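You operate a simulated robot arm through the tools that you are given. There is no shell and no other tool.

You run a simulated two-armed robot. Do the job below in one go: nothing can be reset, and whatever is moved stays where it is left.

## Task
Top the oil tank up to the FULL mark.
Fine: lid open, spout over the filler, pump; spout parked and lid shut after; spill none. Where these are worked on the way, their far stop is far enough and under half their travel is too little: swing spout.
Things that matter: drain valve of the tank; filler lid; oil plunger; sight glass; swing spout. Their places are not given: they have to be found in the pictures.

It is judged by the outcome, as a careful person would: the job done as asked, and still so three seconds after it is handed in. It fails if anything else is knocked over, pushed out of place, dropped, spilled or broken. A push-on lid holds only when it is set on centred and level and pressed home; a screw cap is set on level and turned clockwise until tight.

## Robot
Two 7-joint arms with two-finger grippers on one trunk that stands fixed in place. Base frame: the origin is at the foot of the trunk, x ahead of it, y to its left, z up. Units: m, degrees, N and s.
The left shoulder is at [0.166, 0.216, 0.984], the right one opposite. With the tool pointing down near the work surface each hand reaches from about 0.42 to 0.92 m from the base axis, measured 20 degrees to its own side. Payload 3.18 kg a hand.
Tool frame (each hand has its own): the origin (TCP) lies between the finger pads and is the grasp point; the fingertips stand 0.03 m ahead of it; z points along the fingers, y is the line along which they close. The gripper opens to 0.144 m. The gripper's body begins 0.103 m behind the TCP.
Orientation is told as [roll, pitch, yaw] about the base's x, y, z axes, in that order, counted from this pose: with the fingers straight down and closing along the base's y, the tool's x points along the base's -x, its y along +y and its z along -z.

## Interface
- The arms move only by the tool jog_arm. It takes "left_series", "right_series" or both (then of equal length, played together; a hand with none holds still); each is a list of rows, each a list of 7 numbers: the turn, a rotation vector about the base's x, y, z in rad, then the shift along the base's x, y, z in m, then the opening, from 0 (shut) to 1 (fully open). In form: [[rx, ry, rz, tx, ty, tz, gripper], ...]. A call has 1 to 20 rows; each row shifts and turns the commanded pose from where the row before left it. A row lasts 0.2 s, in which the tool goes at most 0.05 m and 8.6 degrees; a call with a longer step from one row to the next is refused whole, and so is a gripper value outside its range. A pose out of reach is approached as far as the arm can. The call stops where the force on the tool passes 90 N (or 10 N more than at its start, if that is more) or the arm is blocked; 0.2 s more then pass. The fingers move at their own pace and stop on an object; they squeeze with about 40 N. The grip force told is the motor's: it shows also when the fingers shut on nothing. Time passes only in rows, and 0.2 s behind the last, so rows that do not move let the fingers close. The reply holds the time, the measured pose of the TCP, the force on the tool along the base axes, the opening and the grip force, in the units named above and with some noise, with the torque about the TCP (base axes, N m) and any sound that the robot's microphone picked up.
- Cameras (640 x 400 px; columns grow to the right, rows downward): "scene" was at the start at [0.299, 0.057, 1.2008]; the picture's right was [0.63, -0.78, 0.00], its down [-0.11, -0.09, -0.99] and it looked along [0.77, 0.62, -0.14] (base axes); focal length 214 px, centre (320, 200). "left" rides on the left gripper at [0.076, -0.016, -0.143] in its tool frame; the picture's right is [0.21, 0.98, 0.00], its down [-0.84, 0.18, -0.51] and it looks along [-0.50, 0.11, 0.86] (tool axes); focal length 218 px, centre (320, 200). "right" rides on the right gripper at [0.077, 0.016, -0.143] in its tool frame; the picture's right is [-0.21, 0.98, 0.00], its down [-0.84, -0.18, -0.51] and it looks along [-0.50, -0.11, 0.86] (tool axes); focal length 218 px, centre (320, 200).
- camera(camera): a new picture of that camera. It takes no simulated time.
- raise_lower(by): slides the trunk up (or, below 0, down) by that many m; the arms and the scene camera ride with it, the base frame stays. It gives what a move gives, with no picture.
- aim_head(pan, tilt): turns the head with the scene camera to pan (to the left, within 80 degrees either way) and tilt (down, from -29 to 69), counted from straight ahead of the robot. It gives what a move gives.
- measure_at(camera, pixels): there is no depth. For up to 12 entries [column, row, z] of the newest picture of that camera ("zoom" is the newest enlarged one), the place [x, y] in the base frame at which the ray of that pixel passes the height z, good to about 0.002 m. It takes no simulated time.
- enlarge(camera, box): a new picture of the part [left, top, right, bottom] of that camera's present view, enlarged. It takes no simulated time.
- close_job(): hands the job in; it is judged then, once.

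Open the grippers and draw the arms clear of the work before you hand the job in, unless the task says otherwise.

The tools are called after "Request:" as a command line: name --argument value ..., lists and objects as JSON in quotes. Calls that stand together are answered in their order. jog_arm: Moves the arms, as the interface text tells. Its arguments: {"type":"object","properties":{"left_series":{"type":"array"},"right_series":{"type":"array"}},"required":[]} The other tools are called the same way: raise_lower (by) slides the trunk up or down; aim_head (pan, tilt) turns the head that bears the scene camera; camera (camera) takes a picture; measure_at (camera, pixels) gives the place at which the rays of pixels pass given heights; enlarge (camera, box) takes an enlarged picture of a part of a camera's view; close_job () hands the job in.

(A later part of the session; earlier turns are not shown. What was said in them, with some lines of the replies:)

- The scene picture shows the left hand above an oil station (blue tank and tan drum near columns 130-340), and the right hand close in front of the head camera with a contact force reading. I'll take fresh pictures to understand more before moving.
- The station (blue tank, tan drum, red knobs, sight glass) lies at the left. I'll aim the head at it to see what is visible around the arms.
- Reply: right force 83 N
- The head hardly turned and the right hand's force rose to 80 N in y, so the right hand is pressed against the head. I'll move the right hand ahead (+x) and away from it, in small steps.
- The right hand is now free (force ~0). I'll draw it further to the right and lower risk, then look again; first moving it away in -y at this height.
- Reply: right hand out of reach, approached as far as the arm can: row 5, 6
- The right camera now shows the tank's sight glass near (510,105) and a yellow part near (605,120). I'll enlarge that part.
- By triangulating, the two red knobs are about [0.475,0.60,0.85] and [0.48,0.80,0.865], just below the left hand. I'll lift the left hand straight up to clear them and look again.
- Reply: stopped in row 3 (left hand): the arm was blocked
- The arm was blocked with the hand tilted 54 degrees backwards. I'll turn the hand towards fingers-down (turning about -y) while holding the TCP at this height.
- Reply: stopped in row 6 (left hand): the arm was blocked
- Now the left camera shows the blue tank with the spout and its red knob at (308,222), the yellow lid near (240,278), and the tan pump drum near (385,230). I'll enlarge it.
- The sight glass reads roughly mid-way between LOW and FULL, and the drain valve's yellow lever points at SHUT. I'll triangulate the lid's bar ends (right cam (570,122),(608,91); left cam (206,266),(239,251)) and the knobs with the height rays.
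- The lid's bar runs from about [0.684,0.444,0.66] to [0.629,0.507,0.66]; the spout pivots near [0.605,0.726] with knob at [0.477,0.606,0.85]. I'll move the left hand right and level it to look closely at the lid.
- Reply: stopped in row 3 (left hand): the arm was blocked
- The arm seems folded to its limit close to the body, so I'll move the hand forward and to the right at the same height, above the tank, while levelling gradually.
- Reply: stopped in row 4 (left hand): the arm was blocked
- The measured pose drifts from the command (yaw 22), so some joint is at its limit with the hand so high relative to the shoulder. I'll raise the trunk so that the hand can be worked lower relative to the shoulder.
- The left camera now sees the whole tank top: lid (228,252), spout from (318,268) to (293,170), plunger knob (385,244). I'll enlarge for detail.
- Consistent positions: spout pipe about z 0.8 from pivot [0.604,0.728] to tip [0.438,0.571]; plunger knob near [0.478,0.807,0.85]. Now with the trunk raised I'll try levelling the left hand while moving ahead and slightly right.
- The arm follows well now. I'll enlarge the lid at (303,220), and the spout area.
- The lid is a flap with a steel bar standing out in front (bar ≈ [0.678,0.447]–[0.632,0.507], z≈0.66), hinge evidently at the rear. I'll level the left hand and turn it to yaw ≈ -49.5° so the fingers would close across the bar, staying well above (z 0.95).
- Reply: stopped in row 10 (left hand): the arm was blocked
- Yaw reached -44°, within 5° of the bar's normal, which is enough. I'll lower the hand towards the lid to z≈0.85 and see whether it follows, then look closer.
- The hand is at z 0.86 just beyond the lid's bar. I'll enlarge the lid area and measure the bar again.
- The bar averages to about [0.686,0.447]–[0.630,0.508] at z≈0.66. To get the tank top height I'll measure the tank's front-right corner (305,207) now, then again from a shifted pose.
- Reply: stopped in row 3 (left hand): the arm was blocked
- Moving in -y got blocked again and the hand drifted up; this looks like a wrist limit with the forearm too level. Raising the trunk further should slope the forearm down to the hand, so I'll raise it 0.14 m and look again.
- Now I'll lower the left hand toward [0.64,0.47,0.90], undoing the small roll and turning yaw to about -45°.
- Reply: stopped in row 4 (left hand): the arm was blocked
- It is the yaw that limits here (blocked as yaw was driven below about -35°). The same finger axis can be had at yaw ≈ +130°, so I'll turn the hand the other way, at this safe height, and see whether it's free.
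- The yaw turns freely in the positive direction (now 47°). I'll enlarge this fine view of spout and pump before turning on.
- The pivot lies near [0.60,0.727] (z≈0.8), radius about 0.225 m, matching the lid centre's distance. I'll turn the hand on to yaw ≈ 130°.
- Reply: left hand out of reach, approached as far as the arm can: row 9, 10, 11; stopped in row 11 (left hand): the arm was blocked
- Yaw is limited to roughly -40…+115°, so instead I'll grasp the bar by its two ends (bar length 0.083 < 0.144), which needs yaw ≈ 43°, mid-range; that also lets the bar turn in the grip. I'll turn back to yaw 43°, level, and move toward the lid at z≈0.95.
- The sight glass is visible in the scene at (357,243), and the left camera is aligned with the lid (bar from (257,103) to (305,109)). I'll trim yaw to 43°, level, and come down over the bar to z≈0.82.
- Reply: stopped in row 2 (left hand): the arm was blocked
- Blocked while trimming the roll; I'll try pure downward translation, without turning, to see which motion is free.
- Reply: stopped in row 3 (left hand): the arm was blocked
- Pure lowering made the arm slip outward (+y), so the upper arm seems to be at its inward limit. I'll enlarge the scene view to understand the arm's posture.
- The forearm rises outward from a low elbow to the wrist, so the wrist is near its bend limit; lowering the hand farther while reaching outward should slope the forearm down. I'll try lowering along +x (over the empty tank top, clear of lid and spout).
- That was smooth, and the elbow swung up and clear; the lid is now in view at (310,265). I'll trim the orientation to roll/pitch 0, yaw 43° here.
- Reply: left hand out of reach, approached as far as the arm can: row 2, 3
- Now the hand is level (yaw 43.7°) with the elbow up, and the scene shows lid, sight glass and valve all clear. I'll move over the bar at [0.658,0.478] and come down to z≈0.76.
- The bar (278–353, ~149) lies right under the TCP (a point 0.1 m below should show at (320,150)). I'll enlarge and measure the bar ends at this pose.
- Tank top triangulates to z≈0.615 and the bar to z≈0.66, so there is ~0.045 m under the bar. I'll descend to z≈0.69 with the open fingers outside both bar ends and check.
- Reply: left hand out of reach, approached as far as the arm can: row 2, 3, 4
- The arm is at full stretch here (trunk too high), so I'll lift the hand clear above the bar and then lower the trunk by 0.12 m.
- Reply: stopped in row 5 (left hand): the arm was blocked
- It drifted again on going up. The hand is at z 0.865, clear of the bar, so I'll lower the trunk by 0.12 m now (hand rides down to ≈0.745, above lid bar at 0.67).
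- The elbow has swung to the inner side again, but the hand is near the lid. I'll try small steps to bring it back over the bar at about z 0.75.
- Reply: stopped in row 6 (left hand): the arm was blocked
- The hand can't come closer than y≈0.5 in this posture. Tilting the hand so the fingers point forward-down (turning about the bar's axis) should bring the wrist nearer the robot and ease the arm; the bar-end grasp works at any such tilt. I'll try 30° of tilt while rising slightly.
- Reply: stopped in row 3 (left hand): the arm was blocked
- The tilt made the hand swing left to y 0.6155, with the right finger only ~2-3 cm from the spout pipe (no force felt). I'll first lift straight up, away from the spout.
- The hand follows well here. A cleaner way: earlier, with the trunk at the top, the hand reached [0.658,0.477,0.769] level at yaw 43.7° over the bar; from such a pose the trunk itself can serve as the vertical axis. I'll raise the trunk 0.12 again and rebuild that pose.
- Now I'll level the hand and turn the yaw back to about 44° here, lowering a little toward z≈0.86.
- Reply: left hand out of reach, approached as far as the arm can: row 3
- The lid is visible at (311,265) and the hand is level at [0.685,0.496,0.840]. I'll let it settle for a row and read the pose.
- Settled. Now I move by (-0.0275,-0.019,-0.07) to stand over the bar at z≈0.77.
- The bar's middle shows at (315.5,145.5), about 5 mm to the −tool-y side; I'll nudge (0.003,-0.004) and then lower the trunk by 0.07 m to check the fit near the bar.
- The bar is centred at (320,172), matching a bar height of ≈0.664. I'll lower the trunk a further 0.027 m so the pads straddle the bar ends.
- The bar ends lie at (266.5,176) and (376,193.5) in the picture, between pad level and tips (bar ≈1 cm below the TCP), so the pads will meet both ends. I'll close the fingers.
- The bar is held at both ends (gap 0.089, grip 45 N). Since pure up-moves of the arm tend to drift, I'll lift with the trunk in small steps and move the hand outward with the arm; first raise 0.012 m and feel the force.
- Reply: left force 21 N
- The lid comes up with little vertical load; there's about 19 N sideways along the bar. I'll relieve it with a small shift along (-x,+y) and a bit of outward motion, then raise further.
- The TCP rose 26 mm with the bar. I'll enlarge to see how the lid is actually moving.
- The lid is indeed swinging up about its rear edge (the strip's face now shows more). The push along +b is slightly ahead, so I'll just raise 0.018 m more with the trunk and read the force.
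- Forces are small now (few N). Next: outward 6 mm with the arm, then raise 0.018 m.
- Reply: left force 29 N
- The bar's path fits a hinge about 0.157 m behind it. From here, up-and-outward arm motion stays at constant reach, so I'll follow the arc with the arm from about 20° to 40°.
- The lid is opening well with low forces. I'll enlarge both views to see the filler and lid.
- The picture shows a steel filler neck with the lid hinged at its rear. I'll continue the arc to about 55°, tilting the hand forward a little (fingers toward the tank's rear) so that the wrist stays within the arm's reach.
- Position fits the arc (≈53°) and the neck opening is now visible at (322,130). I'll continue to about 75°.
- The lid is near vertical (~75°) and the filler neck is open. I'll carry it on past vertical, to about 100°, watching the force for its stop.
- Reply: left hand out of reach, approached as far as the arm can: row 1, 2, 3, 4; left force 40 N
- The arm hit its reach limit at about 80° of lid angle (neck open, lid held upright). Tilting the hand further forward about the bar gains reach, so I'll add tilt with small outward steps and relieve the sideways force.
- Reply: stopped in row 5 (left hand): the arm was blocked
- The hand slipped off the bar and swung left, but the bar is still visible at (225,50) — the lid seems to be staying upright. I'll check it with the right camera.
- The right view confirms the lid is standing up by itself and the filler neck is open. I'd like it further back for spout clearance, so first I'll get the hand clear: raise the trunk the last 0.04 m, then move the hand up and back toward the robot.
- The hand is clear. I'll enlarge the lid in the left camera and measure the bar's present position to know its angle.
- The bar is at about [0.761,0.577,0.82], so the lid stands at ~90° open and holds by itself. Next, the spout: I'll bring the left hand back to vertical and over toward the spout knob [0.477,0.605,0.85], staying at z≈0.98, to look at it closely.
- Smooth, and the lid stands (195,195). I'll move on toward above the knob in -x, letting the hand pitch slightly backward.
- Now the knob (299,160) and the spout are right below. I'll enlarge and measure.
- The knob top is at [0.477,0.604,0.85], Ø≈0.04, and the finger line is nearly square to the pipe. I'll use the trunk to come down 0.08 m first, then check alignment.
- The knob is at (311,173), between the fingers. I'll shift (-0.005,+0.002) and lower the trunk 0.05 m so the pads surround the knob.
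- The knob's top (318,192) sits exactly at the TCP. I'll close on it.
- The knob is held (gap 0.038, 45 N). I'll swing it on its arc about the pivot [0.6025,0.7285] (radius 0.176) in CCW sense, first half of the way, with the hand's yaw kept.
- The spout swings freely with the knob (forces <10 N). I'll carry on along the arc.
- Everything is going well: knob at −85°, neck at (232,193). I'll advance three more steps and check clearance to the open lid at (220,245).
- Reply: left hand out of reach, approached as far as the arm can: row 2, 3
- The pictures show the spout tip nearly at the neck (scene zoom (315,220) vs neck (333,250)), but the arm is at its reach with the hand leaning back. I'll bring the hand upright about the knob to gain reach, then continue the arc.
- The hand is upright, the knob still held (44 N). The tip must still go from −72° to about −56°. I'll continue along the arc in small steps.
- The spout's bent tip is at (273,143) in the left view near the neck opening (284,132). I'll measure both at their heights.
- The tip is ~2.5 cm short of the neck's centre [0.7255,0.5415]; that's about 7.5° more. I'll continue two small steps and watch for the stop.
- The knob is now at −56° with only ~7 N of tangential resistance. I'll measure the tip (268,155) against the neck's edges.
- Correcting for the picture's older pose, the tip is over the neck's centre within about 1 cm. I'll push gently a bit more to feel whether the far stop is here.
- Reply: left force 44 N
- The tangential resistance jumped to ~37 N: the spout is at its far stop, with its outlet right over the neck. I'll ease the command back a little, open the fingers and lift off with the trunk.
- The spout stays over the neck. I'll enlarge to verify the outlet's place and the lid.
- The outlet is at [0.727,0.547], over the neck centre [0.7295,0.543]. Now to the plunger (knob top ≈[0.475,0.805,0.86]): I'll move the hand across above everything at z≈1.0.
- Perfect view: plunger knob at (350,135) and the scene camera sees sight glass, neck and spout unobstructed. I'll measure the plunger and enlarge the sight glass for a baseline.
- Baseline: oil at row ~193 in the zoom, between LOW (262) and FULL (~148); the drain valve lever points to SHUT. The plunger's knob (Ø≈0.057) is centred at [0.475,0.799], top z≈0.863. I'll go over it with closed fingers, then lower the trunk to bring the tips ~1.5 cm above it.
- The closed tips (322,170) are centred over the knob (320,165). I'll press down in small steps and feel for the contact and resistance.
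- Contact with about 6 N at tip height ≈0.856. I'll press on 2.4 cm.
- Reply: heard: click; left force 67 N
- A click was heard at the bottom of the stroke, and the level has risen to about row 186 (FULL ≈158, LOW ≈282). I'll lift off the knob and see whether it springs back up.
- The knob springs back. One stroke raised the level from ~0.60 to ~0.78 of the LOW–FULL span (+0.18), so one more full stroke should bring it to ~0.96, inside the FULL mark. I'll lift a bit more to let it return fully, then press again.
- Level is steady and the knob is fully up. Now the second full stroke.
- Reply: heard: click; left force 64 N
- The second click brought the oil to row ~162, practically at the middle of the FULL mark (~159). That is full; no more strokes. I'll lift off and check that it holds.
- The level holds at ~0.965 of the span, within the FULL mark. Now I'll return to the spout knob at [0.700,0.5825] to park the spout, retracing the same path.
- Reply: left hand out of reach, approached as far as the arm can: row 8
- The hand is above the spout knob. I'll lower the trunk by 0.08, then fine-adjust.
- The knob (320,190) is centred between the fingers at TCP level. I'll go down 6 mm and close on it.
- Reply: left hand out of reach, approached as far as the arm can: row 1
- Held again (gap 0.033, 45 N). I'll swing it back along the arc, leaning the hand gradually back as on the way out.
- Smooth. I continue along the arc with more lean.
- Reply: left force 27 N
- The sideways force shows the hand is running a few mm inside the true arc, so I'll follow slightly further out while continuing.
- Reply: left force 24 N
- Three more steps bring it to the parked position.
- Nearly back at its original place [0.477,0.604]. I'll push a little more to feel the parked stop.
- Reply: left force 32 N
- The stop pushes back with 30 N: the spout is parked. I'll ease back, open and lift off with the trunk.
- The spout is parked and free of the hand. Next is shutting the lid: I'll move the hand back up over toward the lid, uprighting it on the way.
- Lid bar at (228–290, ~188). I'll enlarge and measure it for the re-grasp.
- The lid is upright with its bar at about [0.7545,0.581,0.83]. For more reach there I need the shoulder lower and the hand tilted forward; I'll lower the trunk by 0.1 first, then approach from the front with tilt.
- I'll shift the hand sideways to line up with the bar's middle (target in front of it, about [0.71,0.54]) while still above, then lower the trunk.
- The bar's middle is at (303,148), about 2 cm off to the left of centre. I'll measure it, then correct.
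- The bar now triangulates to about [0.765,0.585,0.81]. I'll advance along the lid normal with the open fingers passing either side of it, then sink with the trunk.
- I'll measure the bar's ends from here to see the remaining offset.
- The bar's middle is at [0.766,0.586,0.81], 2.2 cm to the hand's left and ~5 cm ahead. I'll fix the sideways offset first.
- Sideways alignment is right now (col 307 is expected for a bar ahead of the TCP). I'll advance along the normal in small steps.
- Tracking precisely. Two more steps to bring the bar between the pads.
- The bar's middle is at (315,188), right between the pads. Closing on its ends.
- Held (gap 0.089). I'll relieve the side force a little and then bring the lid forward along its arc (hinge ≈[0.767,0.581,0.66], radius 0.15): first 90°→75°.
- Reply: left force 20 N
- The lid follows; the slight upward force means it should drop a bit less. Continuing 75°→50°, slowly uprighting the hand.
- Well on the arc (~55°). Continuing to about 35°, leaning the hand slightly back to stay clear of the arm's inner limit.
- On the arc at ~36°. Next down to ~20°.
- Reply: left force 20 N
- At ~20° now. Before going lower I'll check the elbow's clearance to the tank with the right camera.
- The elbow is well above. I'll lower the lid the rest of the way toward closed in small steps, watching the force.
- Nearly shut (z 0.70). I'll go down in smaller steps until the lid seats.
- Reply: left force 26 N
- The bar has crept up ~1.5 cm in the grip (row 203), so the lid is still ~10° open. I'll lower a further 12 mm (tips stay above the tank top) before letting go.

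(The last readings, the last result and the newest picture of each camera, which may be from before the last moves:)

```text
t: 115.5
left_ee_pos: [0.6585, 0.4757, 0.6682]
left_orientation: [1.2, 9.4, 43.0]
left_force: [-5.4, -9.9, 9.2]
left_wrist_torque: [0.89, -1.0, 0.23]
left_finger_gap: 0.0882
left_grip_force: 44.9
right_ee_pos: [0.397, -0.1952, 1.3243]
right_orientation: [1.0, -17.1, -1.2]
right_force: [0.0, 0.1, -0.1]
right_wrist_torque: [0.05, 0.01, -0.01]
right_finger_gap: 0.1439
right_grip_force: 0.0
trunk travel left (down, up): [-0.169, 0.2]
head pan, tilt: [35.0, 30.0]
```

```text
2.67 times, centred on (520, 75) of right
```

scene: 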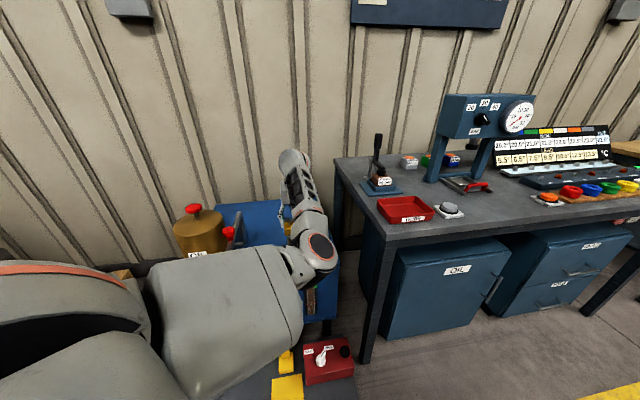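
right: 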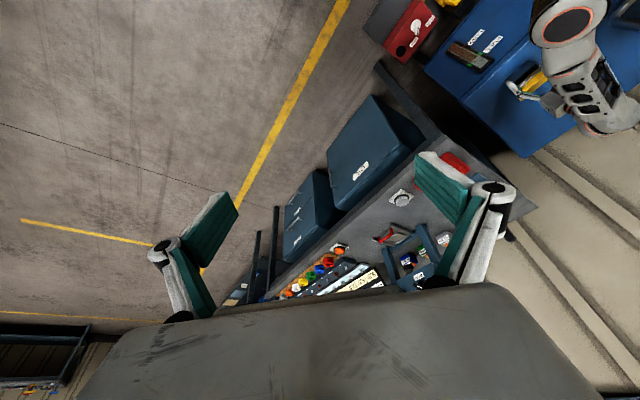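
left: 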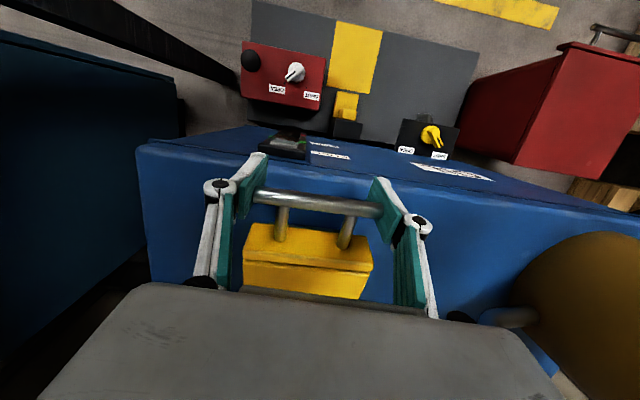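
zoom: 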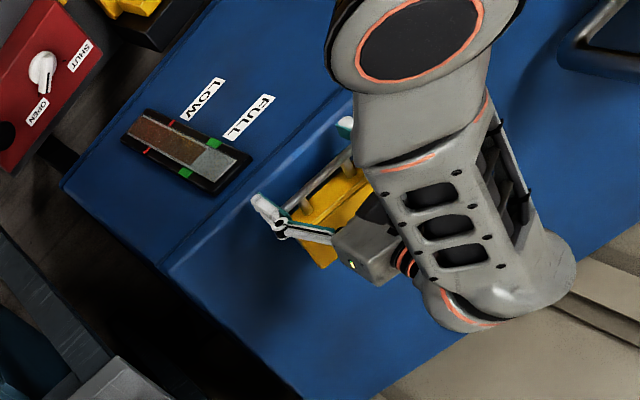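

The lid looks nearly down in the right view. I'll open the fingers, lift off with the trunk and check the lid.

Request:
jog_arm --left_series '[[0, 0, 0, 0, 0, 0, 0.75], [0, 0, 0, 0, 0, 0, 0.95], [0, 0, 0, 0, 0, 0, 1]]'

Request:
raise_lower --by 0.1

Request:
camera --camera "left"

Request:
enlarge --camera "right" --box '[400, 0, 640, 150]'

```text
t: 116.2
left_ee_pos: [0.6589, 0.4768, 0.6647]
left_orientation: [1.5, 9.5, 43.1]
left_force: [0.0, 0.0, -1.1]
left_wrist_torque: [0.02, 0.0, -0.01]
left_finger_gap: 0.1442
left_grip_force: 0.1
right_ee_pos: [0.4, -0.1941, 1.3225]
right_orientation: [0.9, -16.9, -1.2]
right_force: [0.0, -0.3, -0.3]
right_wrist_torque: [-0.01, -0.02, 0.0]
right_finger_gap: 0.1441
right_grip_force: 0.0
trunk travel left (down, up): [-0.169, 0.2]
head pan, tilt: [35.0, 30.0]
```

```text
t: 117.6
left_ee_pos: [0.6576, 0.4758, 0.7623]
left_orientation: [1.3, 9.6, 43.1]
left_force: [0.0, 0.5, 0.1]
left_wrist_torque: [0.0, 0.01, 0.01]
left_finger_gap: 0.144
left_grip_force: 0.0
right_ee_pos: [0.401, -0.1935, 1.4217]
right_orientation: [1.0, -16.8, -1.2]
right_force: [-0.6, 0.4, 0.2]
right_wrist_torque: [0.01, 0.04, 0.01]
right_finger_gap: 0.1443
right_grip_force: 0.1
trunk travel left (down, up): [-0.269, 0.1]
head pan, tilt: [35.0, 30.0]
```

```text
taken
```

left: 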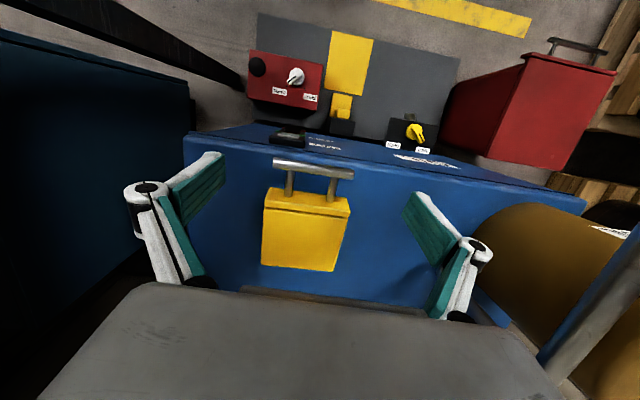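

```text
2.67 times, centred on (520, 75) of right
```

zoom: 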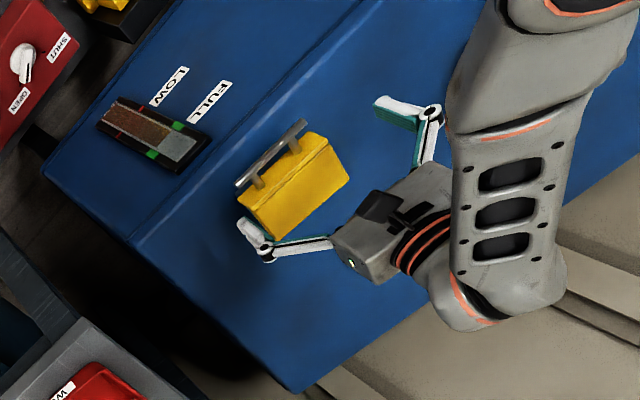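

I'll measure the bar's present position and compare with the original closed one ([0.660,0.476] at z≈0.664).

Request:
measure_at --camera "left" --pixels '[[275, 160, 0.664], [353, 172, 0.664], [275, 160, 0.68], [353, 172, 0.68], [275, 160, 0.69], [353, 172, 0.69]]'

Request:
enlarge --camera "left" --box '[240, 140, 380, 290]'

Request:
camera --camera "right"

Request:
camera --camera "scene"

```text
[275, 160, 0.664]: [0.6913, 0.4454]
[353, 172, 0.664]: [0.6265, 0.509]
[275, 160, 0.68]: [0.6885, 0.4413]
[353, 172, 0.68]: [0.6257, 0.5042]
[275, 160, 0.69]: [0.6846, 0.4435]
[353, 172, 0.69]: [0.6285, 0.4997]
```

```text
2.67 times, centred on (310, 215) of left
```

zoom: 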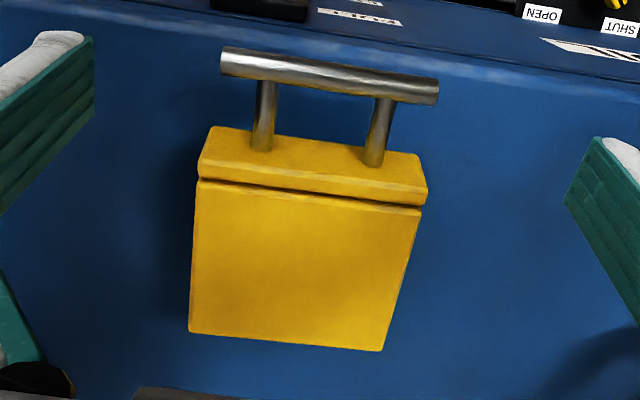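

```text
taken
```

right: 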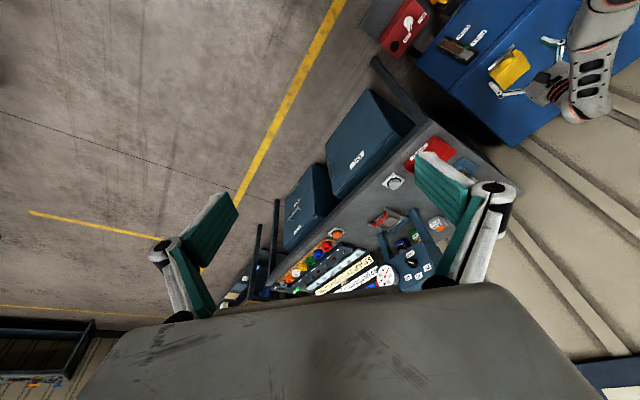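

```text
taken
```

scene: 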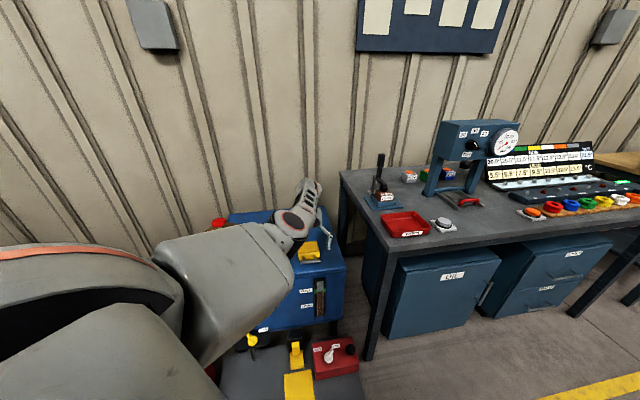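

From straight above the bar matches the closed place; to judge its height I'll cross-check with the oblique right camera (bar ends at (489,69) and (514,46)).

Request:
enlarge --camera "right" --box '[460, 20, 560, 120]'

Request:
measure_at --camera "right" --pixels '[[489, 68.6, 0.65], [489, 68.6, 0.664], [489, 68.6, 0.68], [514.4, 46.2, 0.65], [514.4, 46.2, 0.664], [514.4, 46.2, 0.68]]'

Request:
enlarge --camera "scene" --box '[270, 210, 350, 290]'

```text
4.00 times, centred on (510, 70) of right
```

zoom: 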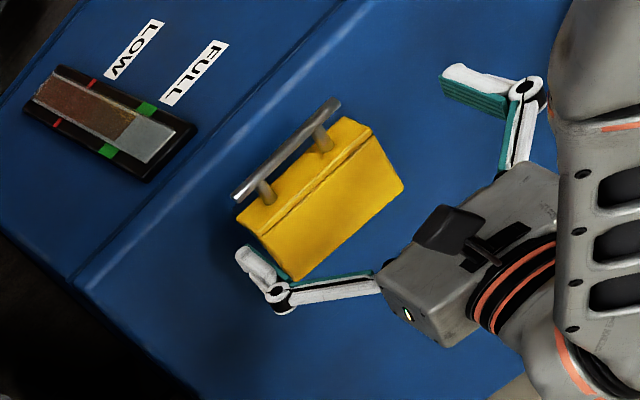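

```text
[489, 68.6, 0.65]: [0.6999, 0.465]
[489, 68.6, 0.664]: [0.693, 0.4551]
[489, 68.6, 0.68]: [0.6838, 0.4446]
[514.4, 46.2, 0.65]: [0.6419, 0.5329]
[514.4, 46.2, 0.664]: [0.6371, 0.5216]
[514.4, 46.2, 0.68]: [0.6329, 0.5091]
```

```text
5.00 times, centred on (310, 250) of scene
```

zoom: 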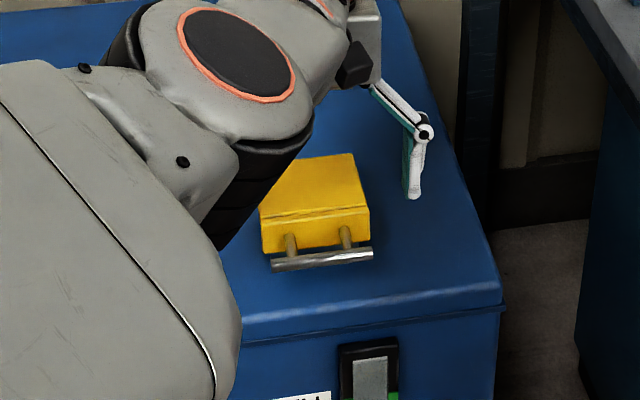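

The oblique cross-check gives the bar at z≈0.675–0.68, perhaps 1 cm above fully shut. I'll close the fingers, upright the hand and go over the lid's front part to press it home.

Request:
jog_arm --left_series '[[0.04, -0.04, 0, 0.008, 0.008, 0.01, 0.6], [0.04, -0.04, 0, 0.01, 0.01, 0.005, 0.2], [0.035, -0.035, 0, 0.01, 0.01, 0, 0], [0, 0, 0, 0.008, 0.007, 0, 0], [0, 0, 0, 0, 0, 0, 0]]'

Request:
camera --camera "left"

Request:
enlarge --camera "right" --box '[460, 20, 560, 120]'

```text
t: 118.8
left_ee_pos: [0.6939, 0.5106, 0.7796]
left_orientation: [1.8, 0.1, 43.0]
left_force: [0.7, -0.1, -0.4]
left_wrist_torque: [0.03, -0.01, 0.0]
left_finger_gap: 0.0
left_grip_force: 30.7
right_ee_pos: [0.3993, -0.1925, 1.4235]
right_orientation: [0.8, -17.0, -1.3]
right_force: [-0.3, -0.7, 0.2]
right_wrist_torque: [0.04, 0.01, 0.0]
right_finger_gap: 0.1439
right_grip_force: 0.1
trunk travel left (down, up): [-0.269, 0.1]
head pan, tilt: [35.0, 30.0]
```

```text
taken
```

left: 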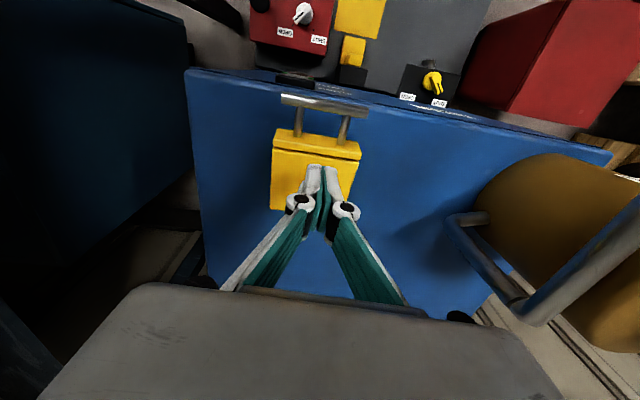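

```text
4.00 times, centred on (510, 70) of right
```

zoom: 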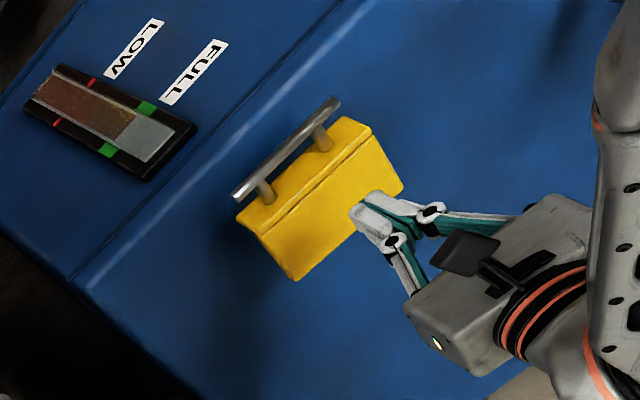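

The tips will land on the front part of the lid. I'll lower the trunk by 0.065, then press with the arm in small steps.

Request:
raise_lower --by -0.065

Request:
jog_arm --left_series '[[0, 0, 0, 0, 0, -0.006, 0], [0, 0, 0, 0, 0, -0.006, 0], [0, 0, 0, 0, 0, -0.006, 0]]'

Request:
camera --camera "left"

```text
t: 119.8
left_ee_pos: [0.6946, 0.5114, 0.7157]
left_orientation: [1.6, 0.0, 43.2]
left_force: [0.0, -0.2, -0.4]
left_wrist_torque: [-0.03, -0.04, -0.03]
left_finger_gap: 0.0
left_grip_force: 30.8
right_ee_pos: [0.3972, -0.193, 1.3589]
right_orientation: [0.9, -17.2, -1.2]
right_force: [-0.6, -0.7, 0.5]
right_wrist_torque: [0.0, -0.1, -0.01]
right_finger_gap: 0.1438
right_grip_force: 0.0
trunk travel left (down, up): [-0.204, 0.165]
head pan, tilt: [35.0, 30.0]
```

```text
t: 120.6
left_ee_pos: [0.695, 0.5115, 0.7004]
left_orientation: [1.5, -0.1, 43.1]
left_force: [-2.9, -0.5, 15.0]
left_wrist_torque: [-0.05, 0.0, 0.01]
left_finger_gap: 0.0
left_grip_force: 31.0
right_ee_pos: [0.3972, -0.1941, 1.3596]
right_orientation: [1.0, -17.2, -1.2]
right_force: [0.3, 0.4, 0.6]
right_wrist_torque: [-0.02, 0.0, 0.0]
right_finger_gap: 0.144
right_grip_force: 0.0
trunk travel left (down, up): [-0.204, 0.165]
head pan, tilt: [35.0, 30.0]
```

```text
taken
```

left: 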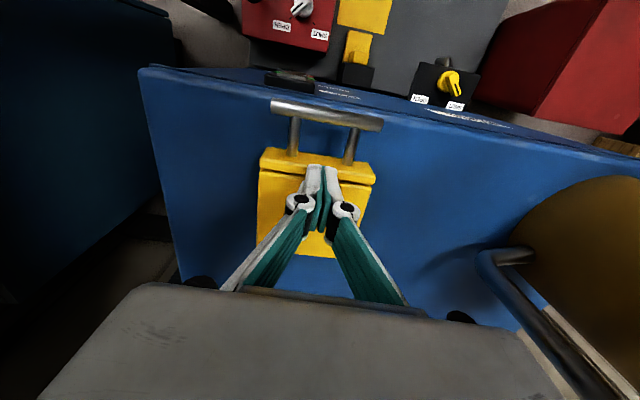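

Contact at tip height 0.670 with 15 N. I'll press further to see whether the lid yields or is already seated.

Request:
jog_arm --left_series '[[0, 0, 0, 0, 0, -0.004, 0], [0, 0, 0, 0, 0, -0.004, 0], [0, 0, 0, 0, 0, 0, 0]]'

Request:
camera --camera "left"

```text
t: 121.4
left_ee_pos: [0.6953, 0.5102, 0.6999]
left_orientation: [1.5, -0.5, 43.2]
left_force: [-12.1, -0.9, 53.9]
left_wrist_torque: [-0.11, 0.22, 0.04]
left_finger_gap: 0.006
left_grip_force: 30.3
right_ee_pos: [0.3926, -0.1969, 1.36]
right_orientation: [1.1, -17.4, -1.2]
right_force: [0.8, 0.1, 0.1]
right_wrist_torque: [0.01, -0.02, 0.02]
right_finger_gap: 0.1439
right_grip_force: 0.0
trunk travel left (down, up): [-0.204, 0.165]
head pan, tilt: [35.0, 30.0]
```

```text
taken
```

left: 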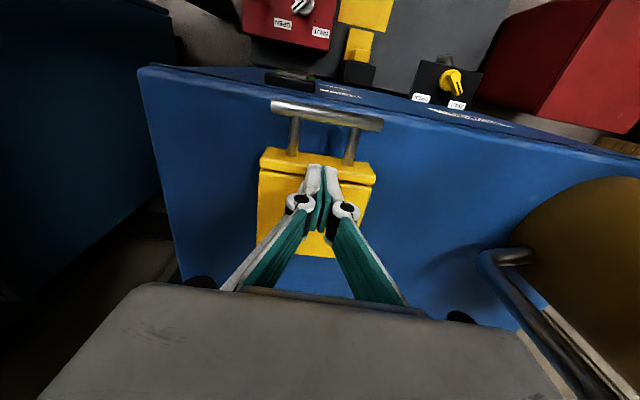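

No yielding under 54 N: the lid is firmly seated. I'll ease off, lift clear with the trunk, and inspect everything.

Request:
jog_arm --left_series '[[0, 0, 0, 0, 0, 0.008, 0], [0, 0, 0, 0, 0, 0.008, 0], [0, 0, 0, 0, 0, 0.005, 0]]'

Request:
raise_lower --by 0.16

Request:
camera --camera "left"

Request:
camera --camera "scene"

Request:
enlarge --camera "scene" --box '[200, 200, 380, 360]'

```text
t: 122.2
left_ee_pos: [0.6934, 0.51, 0.7045]
left_orientation: [1.7, 0.5, 43.0]
left_force: [-0.4, 0.7, -0.2]
left_wrist_torque: [0.0, 0.05, 0.03]
left_finger_gap: 0.0001
left_grip_force: 30.4
right_ee_pos: [0.4004, -0.1936, 1.3568]
right_orientation: [0.9, -16.9, -1.2]
right_force: [0.8, 0.0, -0.6]
right_wrist_torque: [-0.02, 0.02, 0.0]
right_finger_gap: 0.1438
right_grip_force: 0.1
trunk travel left (down, up): [-0.204, 0.165]
head pan, tilt: [35.0, 30.0]
```

```text
t: 124.0
left_ee_pos: [0.6941, 0.5116, 0.8713]
left_orientation: [1.4, 0.0, 43.2]
left_force: [0.6, 0.3, 0.0]
left_wrist_torque: [0.0, -0.03, 0.01]
left_finger_gap: 0.0
left_grip_force: 31.2
right_ee_pos: [0.4001, -0.1929, 1.5175]
right_orientation: [0.9, -17.0, -1.2]
right_force: [0.7, 0.1, -0.1]
right_wrist_torque: [0.0, -0.01, 0.0]
right_finger_gap: 0.1441
right_grip_force: 0.1
trunk travel left (down, up): [-0.364, 0.005]
head pan, tilt: [35.0, 30.0]
```

```text
taken
```

left: 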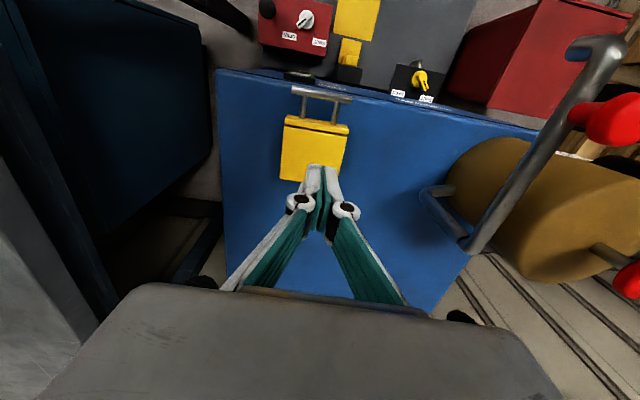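

```text
taken
```

scene: 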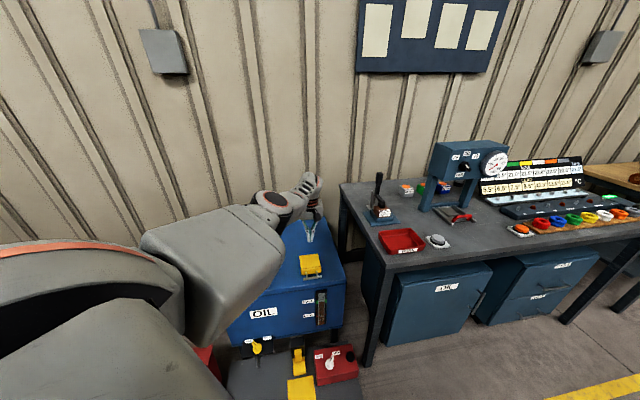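

```text
2.50 times, centred on (290, 280) of scene
```

zoom: 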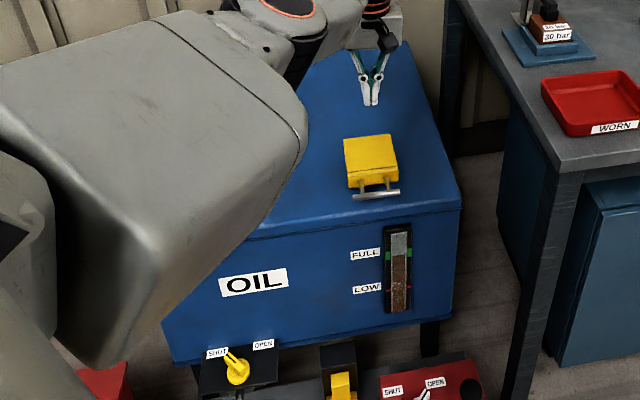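

The lid is at its original place in the scene view, drain valve at SHUT, level at FULL. I'll draw the left hand up and back with the gripper open, then take final check pictures.

Request:
jog_arm --left_series '[[0, 0, 0, -0.01, 0.004, 0.02, 0.2], [0, 0, 0, -0.015, 0.006, 0.025, 0.5], [0, 0, 0, -0.015, 0.006, 0.025, 0.8], [0, 0, 0, -0.015, 0.006, 0.025, 1], [0, 0, 0, -0.015, 0.006, 0.025, 1], [0, 0, 0, -0.015, 0.006, 0.025, 1], [0, 0, 0, -0.01, 0.004, 0.02, 1]]'

Request:
camera --camera "left"

Request:
camera --camera "scene"

Request:
enlarge --camera "scene" --box '[295, 280, 345, 330]'

```text
t: 125.7
left_ee_pos: [0.5987, 0.5478, 1.038]
left_orientation: [1.4, -0.1, 42.9]
left_force: [0.2, 0.7, 0.5]
left_wrist_torque: [0.02, 0.02, -0.02]
left_finger_gap: 0.144
left_grip_force: 0.0
right_ee_pos: [0.3974, -0.194, 1.5177]
right_orientation: [0.8, -17.0, -1.2]
right_force: [-0.3, -0.5, 0.8]
right_wrist_torque: [-0.02, 0.0, -0.01]
right_finger_gap: 0.1437
right_grip_force: 0.0
trunk travel left (down, up): [-0.364, 0.005]
head pan, tilt: [35.0, 30.0]
```

```text
taken
```

left: 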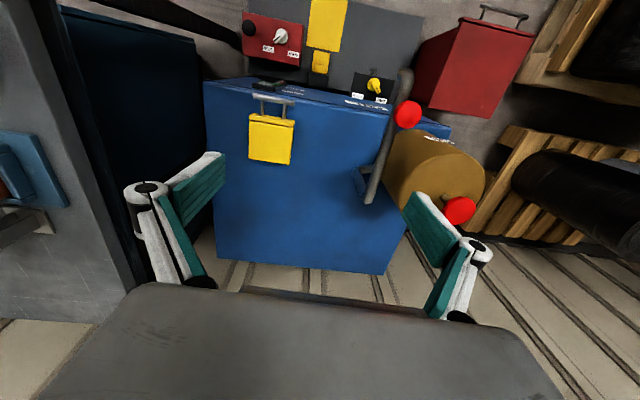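

```text
taken
```

scene: 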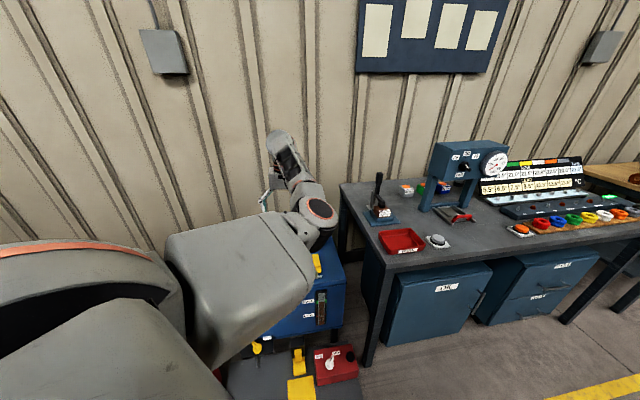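

```text
8.00 times, centred on (320, 305) of scene
```

zoom: 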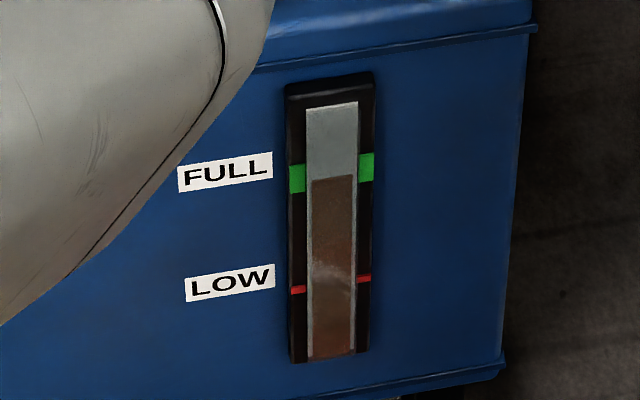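

Level is steady at the FULL mark. I'll check the spout knob's and lid bar's positions once more against the originals.

Request:
measure_at --camera "left" --pixels '[[407, 115, 0.85], [405, 75, 0.8], [371, 200, 0.8], [253, 96, 0.664], [294, 103, 0.664], [459, 211, 0.86]]'

Request:
enlarge --camera "left" --box '[200, 50, 480, 240]'

Request:
enlarge --camera "left" --box '[225, 70, 325, 180]'

Request:
camera --camera "right"

```text
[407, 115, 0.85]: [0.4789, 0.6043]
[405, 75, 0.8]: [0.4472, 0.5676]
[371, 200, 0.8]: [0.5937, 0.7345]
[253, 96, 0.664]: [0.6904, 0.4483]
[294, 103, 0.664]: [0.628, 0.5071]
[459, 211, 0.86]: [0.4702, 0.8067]
```

```text
2.11 times, centred on (340, 145) of left
```

zoom: 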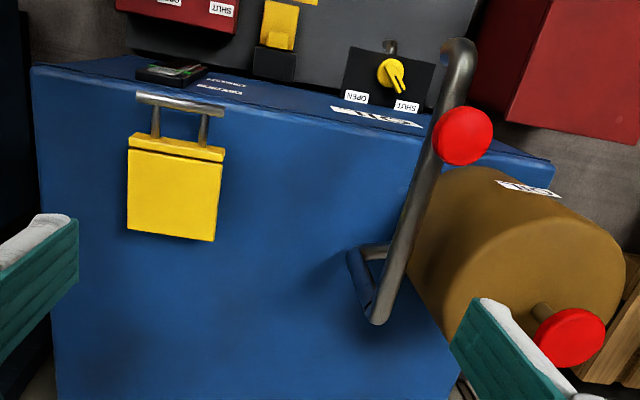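

```text
3.64 times, centred on (275, 125) of left
```

zoom: 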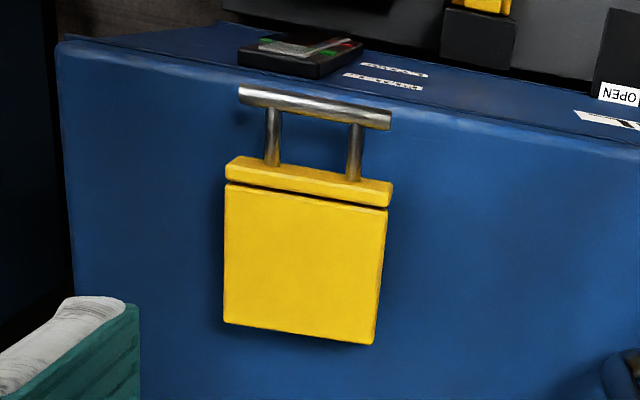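

```text
taken
```

right: 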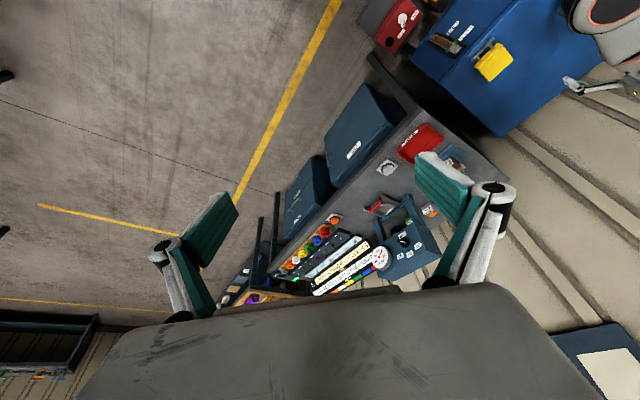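

The spout knob is back at [0.479,0.604] (originally [0.477,0.604]). The lid bar is at its original shut place, and the drain lever still points to SHUT. The oil stands at the FULL mark and I see no spill. Both grippers are open and clear of the work, so I'm handing the job in.

Request:
close_job

```text
The job is handed in.
```

I topped the oil tank up and handed the job in. The sight glass reads within the FULL mark, about 4% of the LOW-to-FULL distance below its centre.

- **Pumping:** Two full plunger strokes brought the oil there. A third would have gone past the top of the mark, so I stopped at two. The level stayed the same from then until I handed the job in.
- **Spout:** I swung it to its far stop over the filler. Afterwards I swung it back to its parked stop, within 2 mm of where it started.
- **Lid:** It is shut and seated. It did not move when pressed with 54 N.
- **Drain valve:** I did not touch it, and its lever still points to SHUT.
- **Spill and surroundings:** I saw no spill in the pictures, and nothing else was knocked over or moved.

One slip along the way: while I was opening the lid, the left hand came off its bar at about 80 degrees. The lid stayed upright on its own.

Both grippers are open and clear of the work. The trunk is still raised, almost to the top of its travel.
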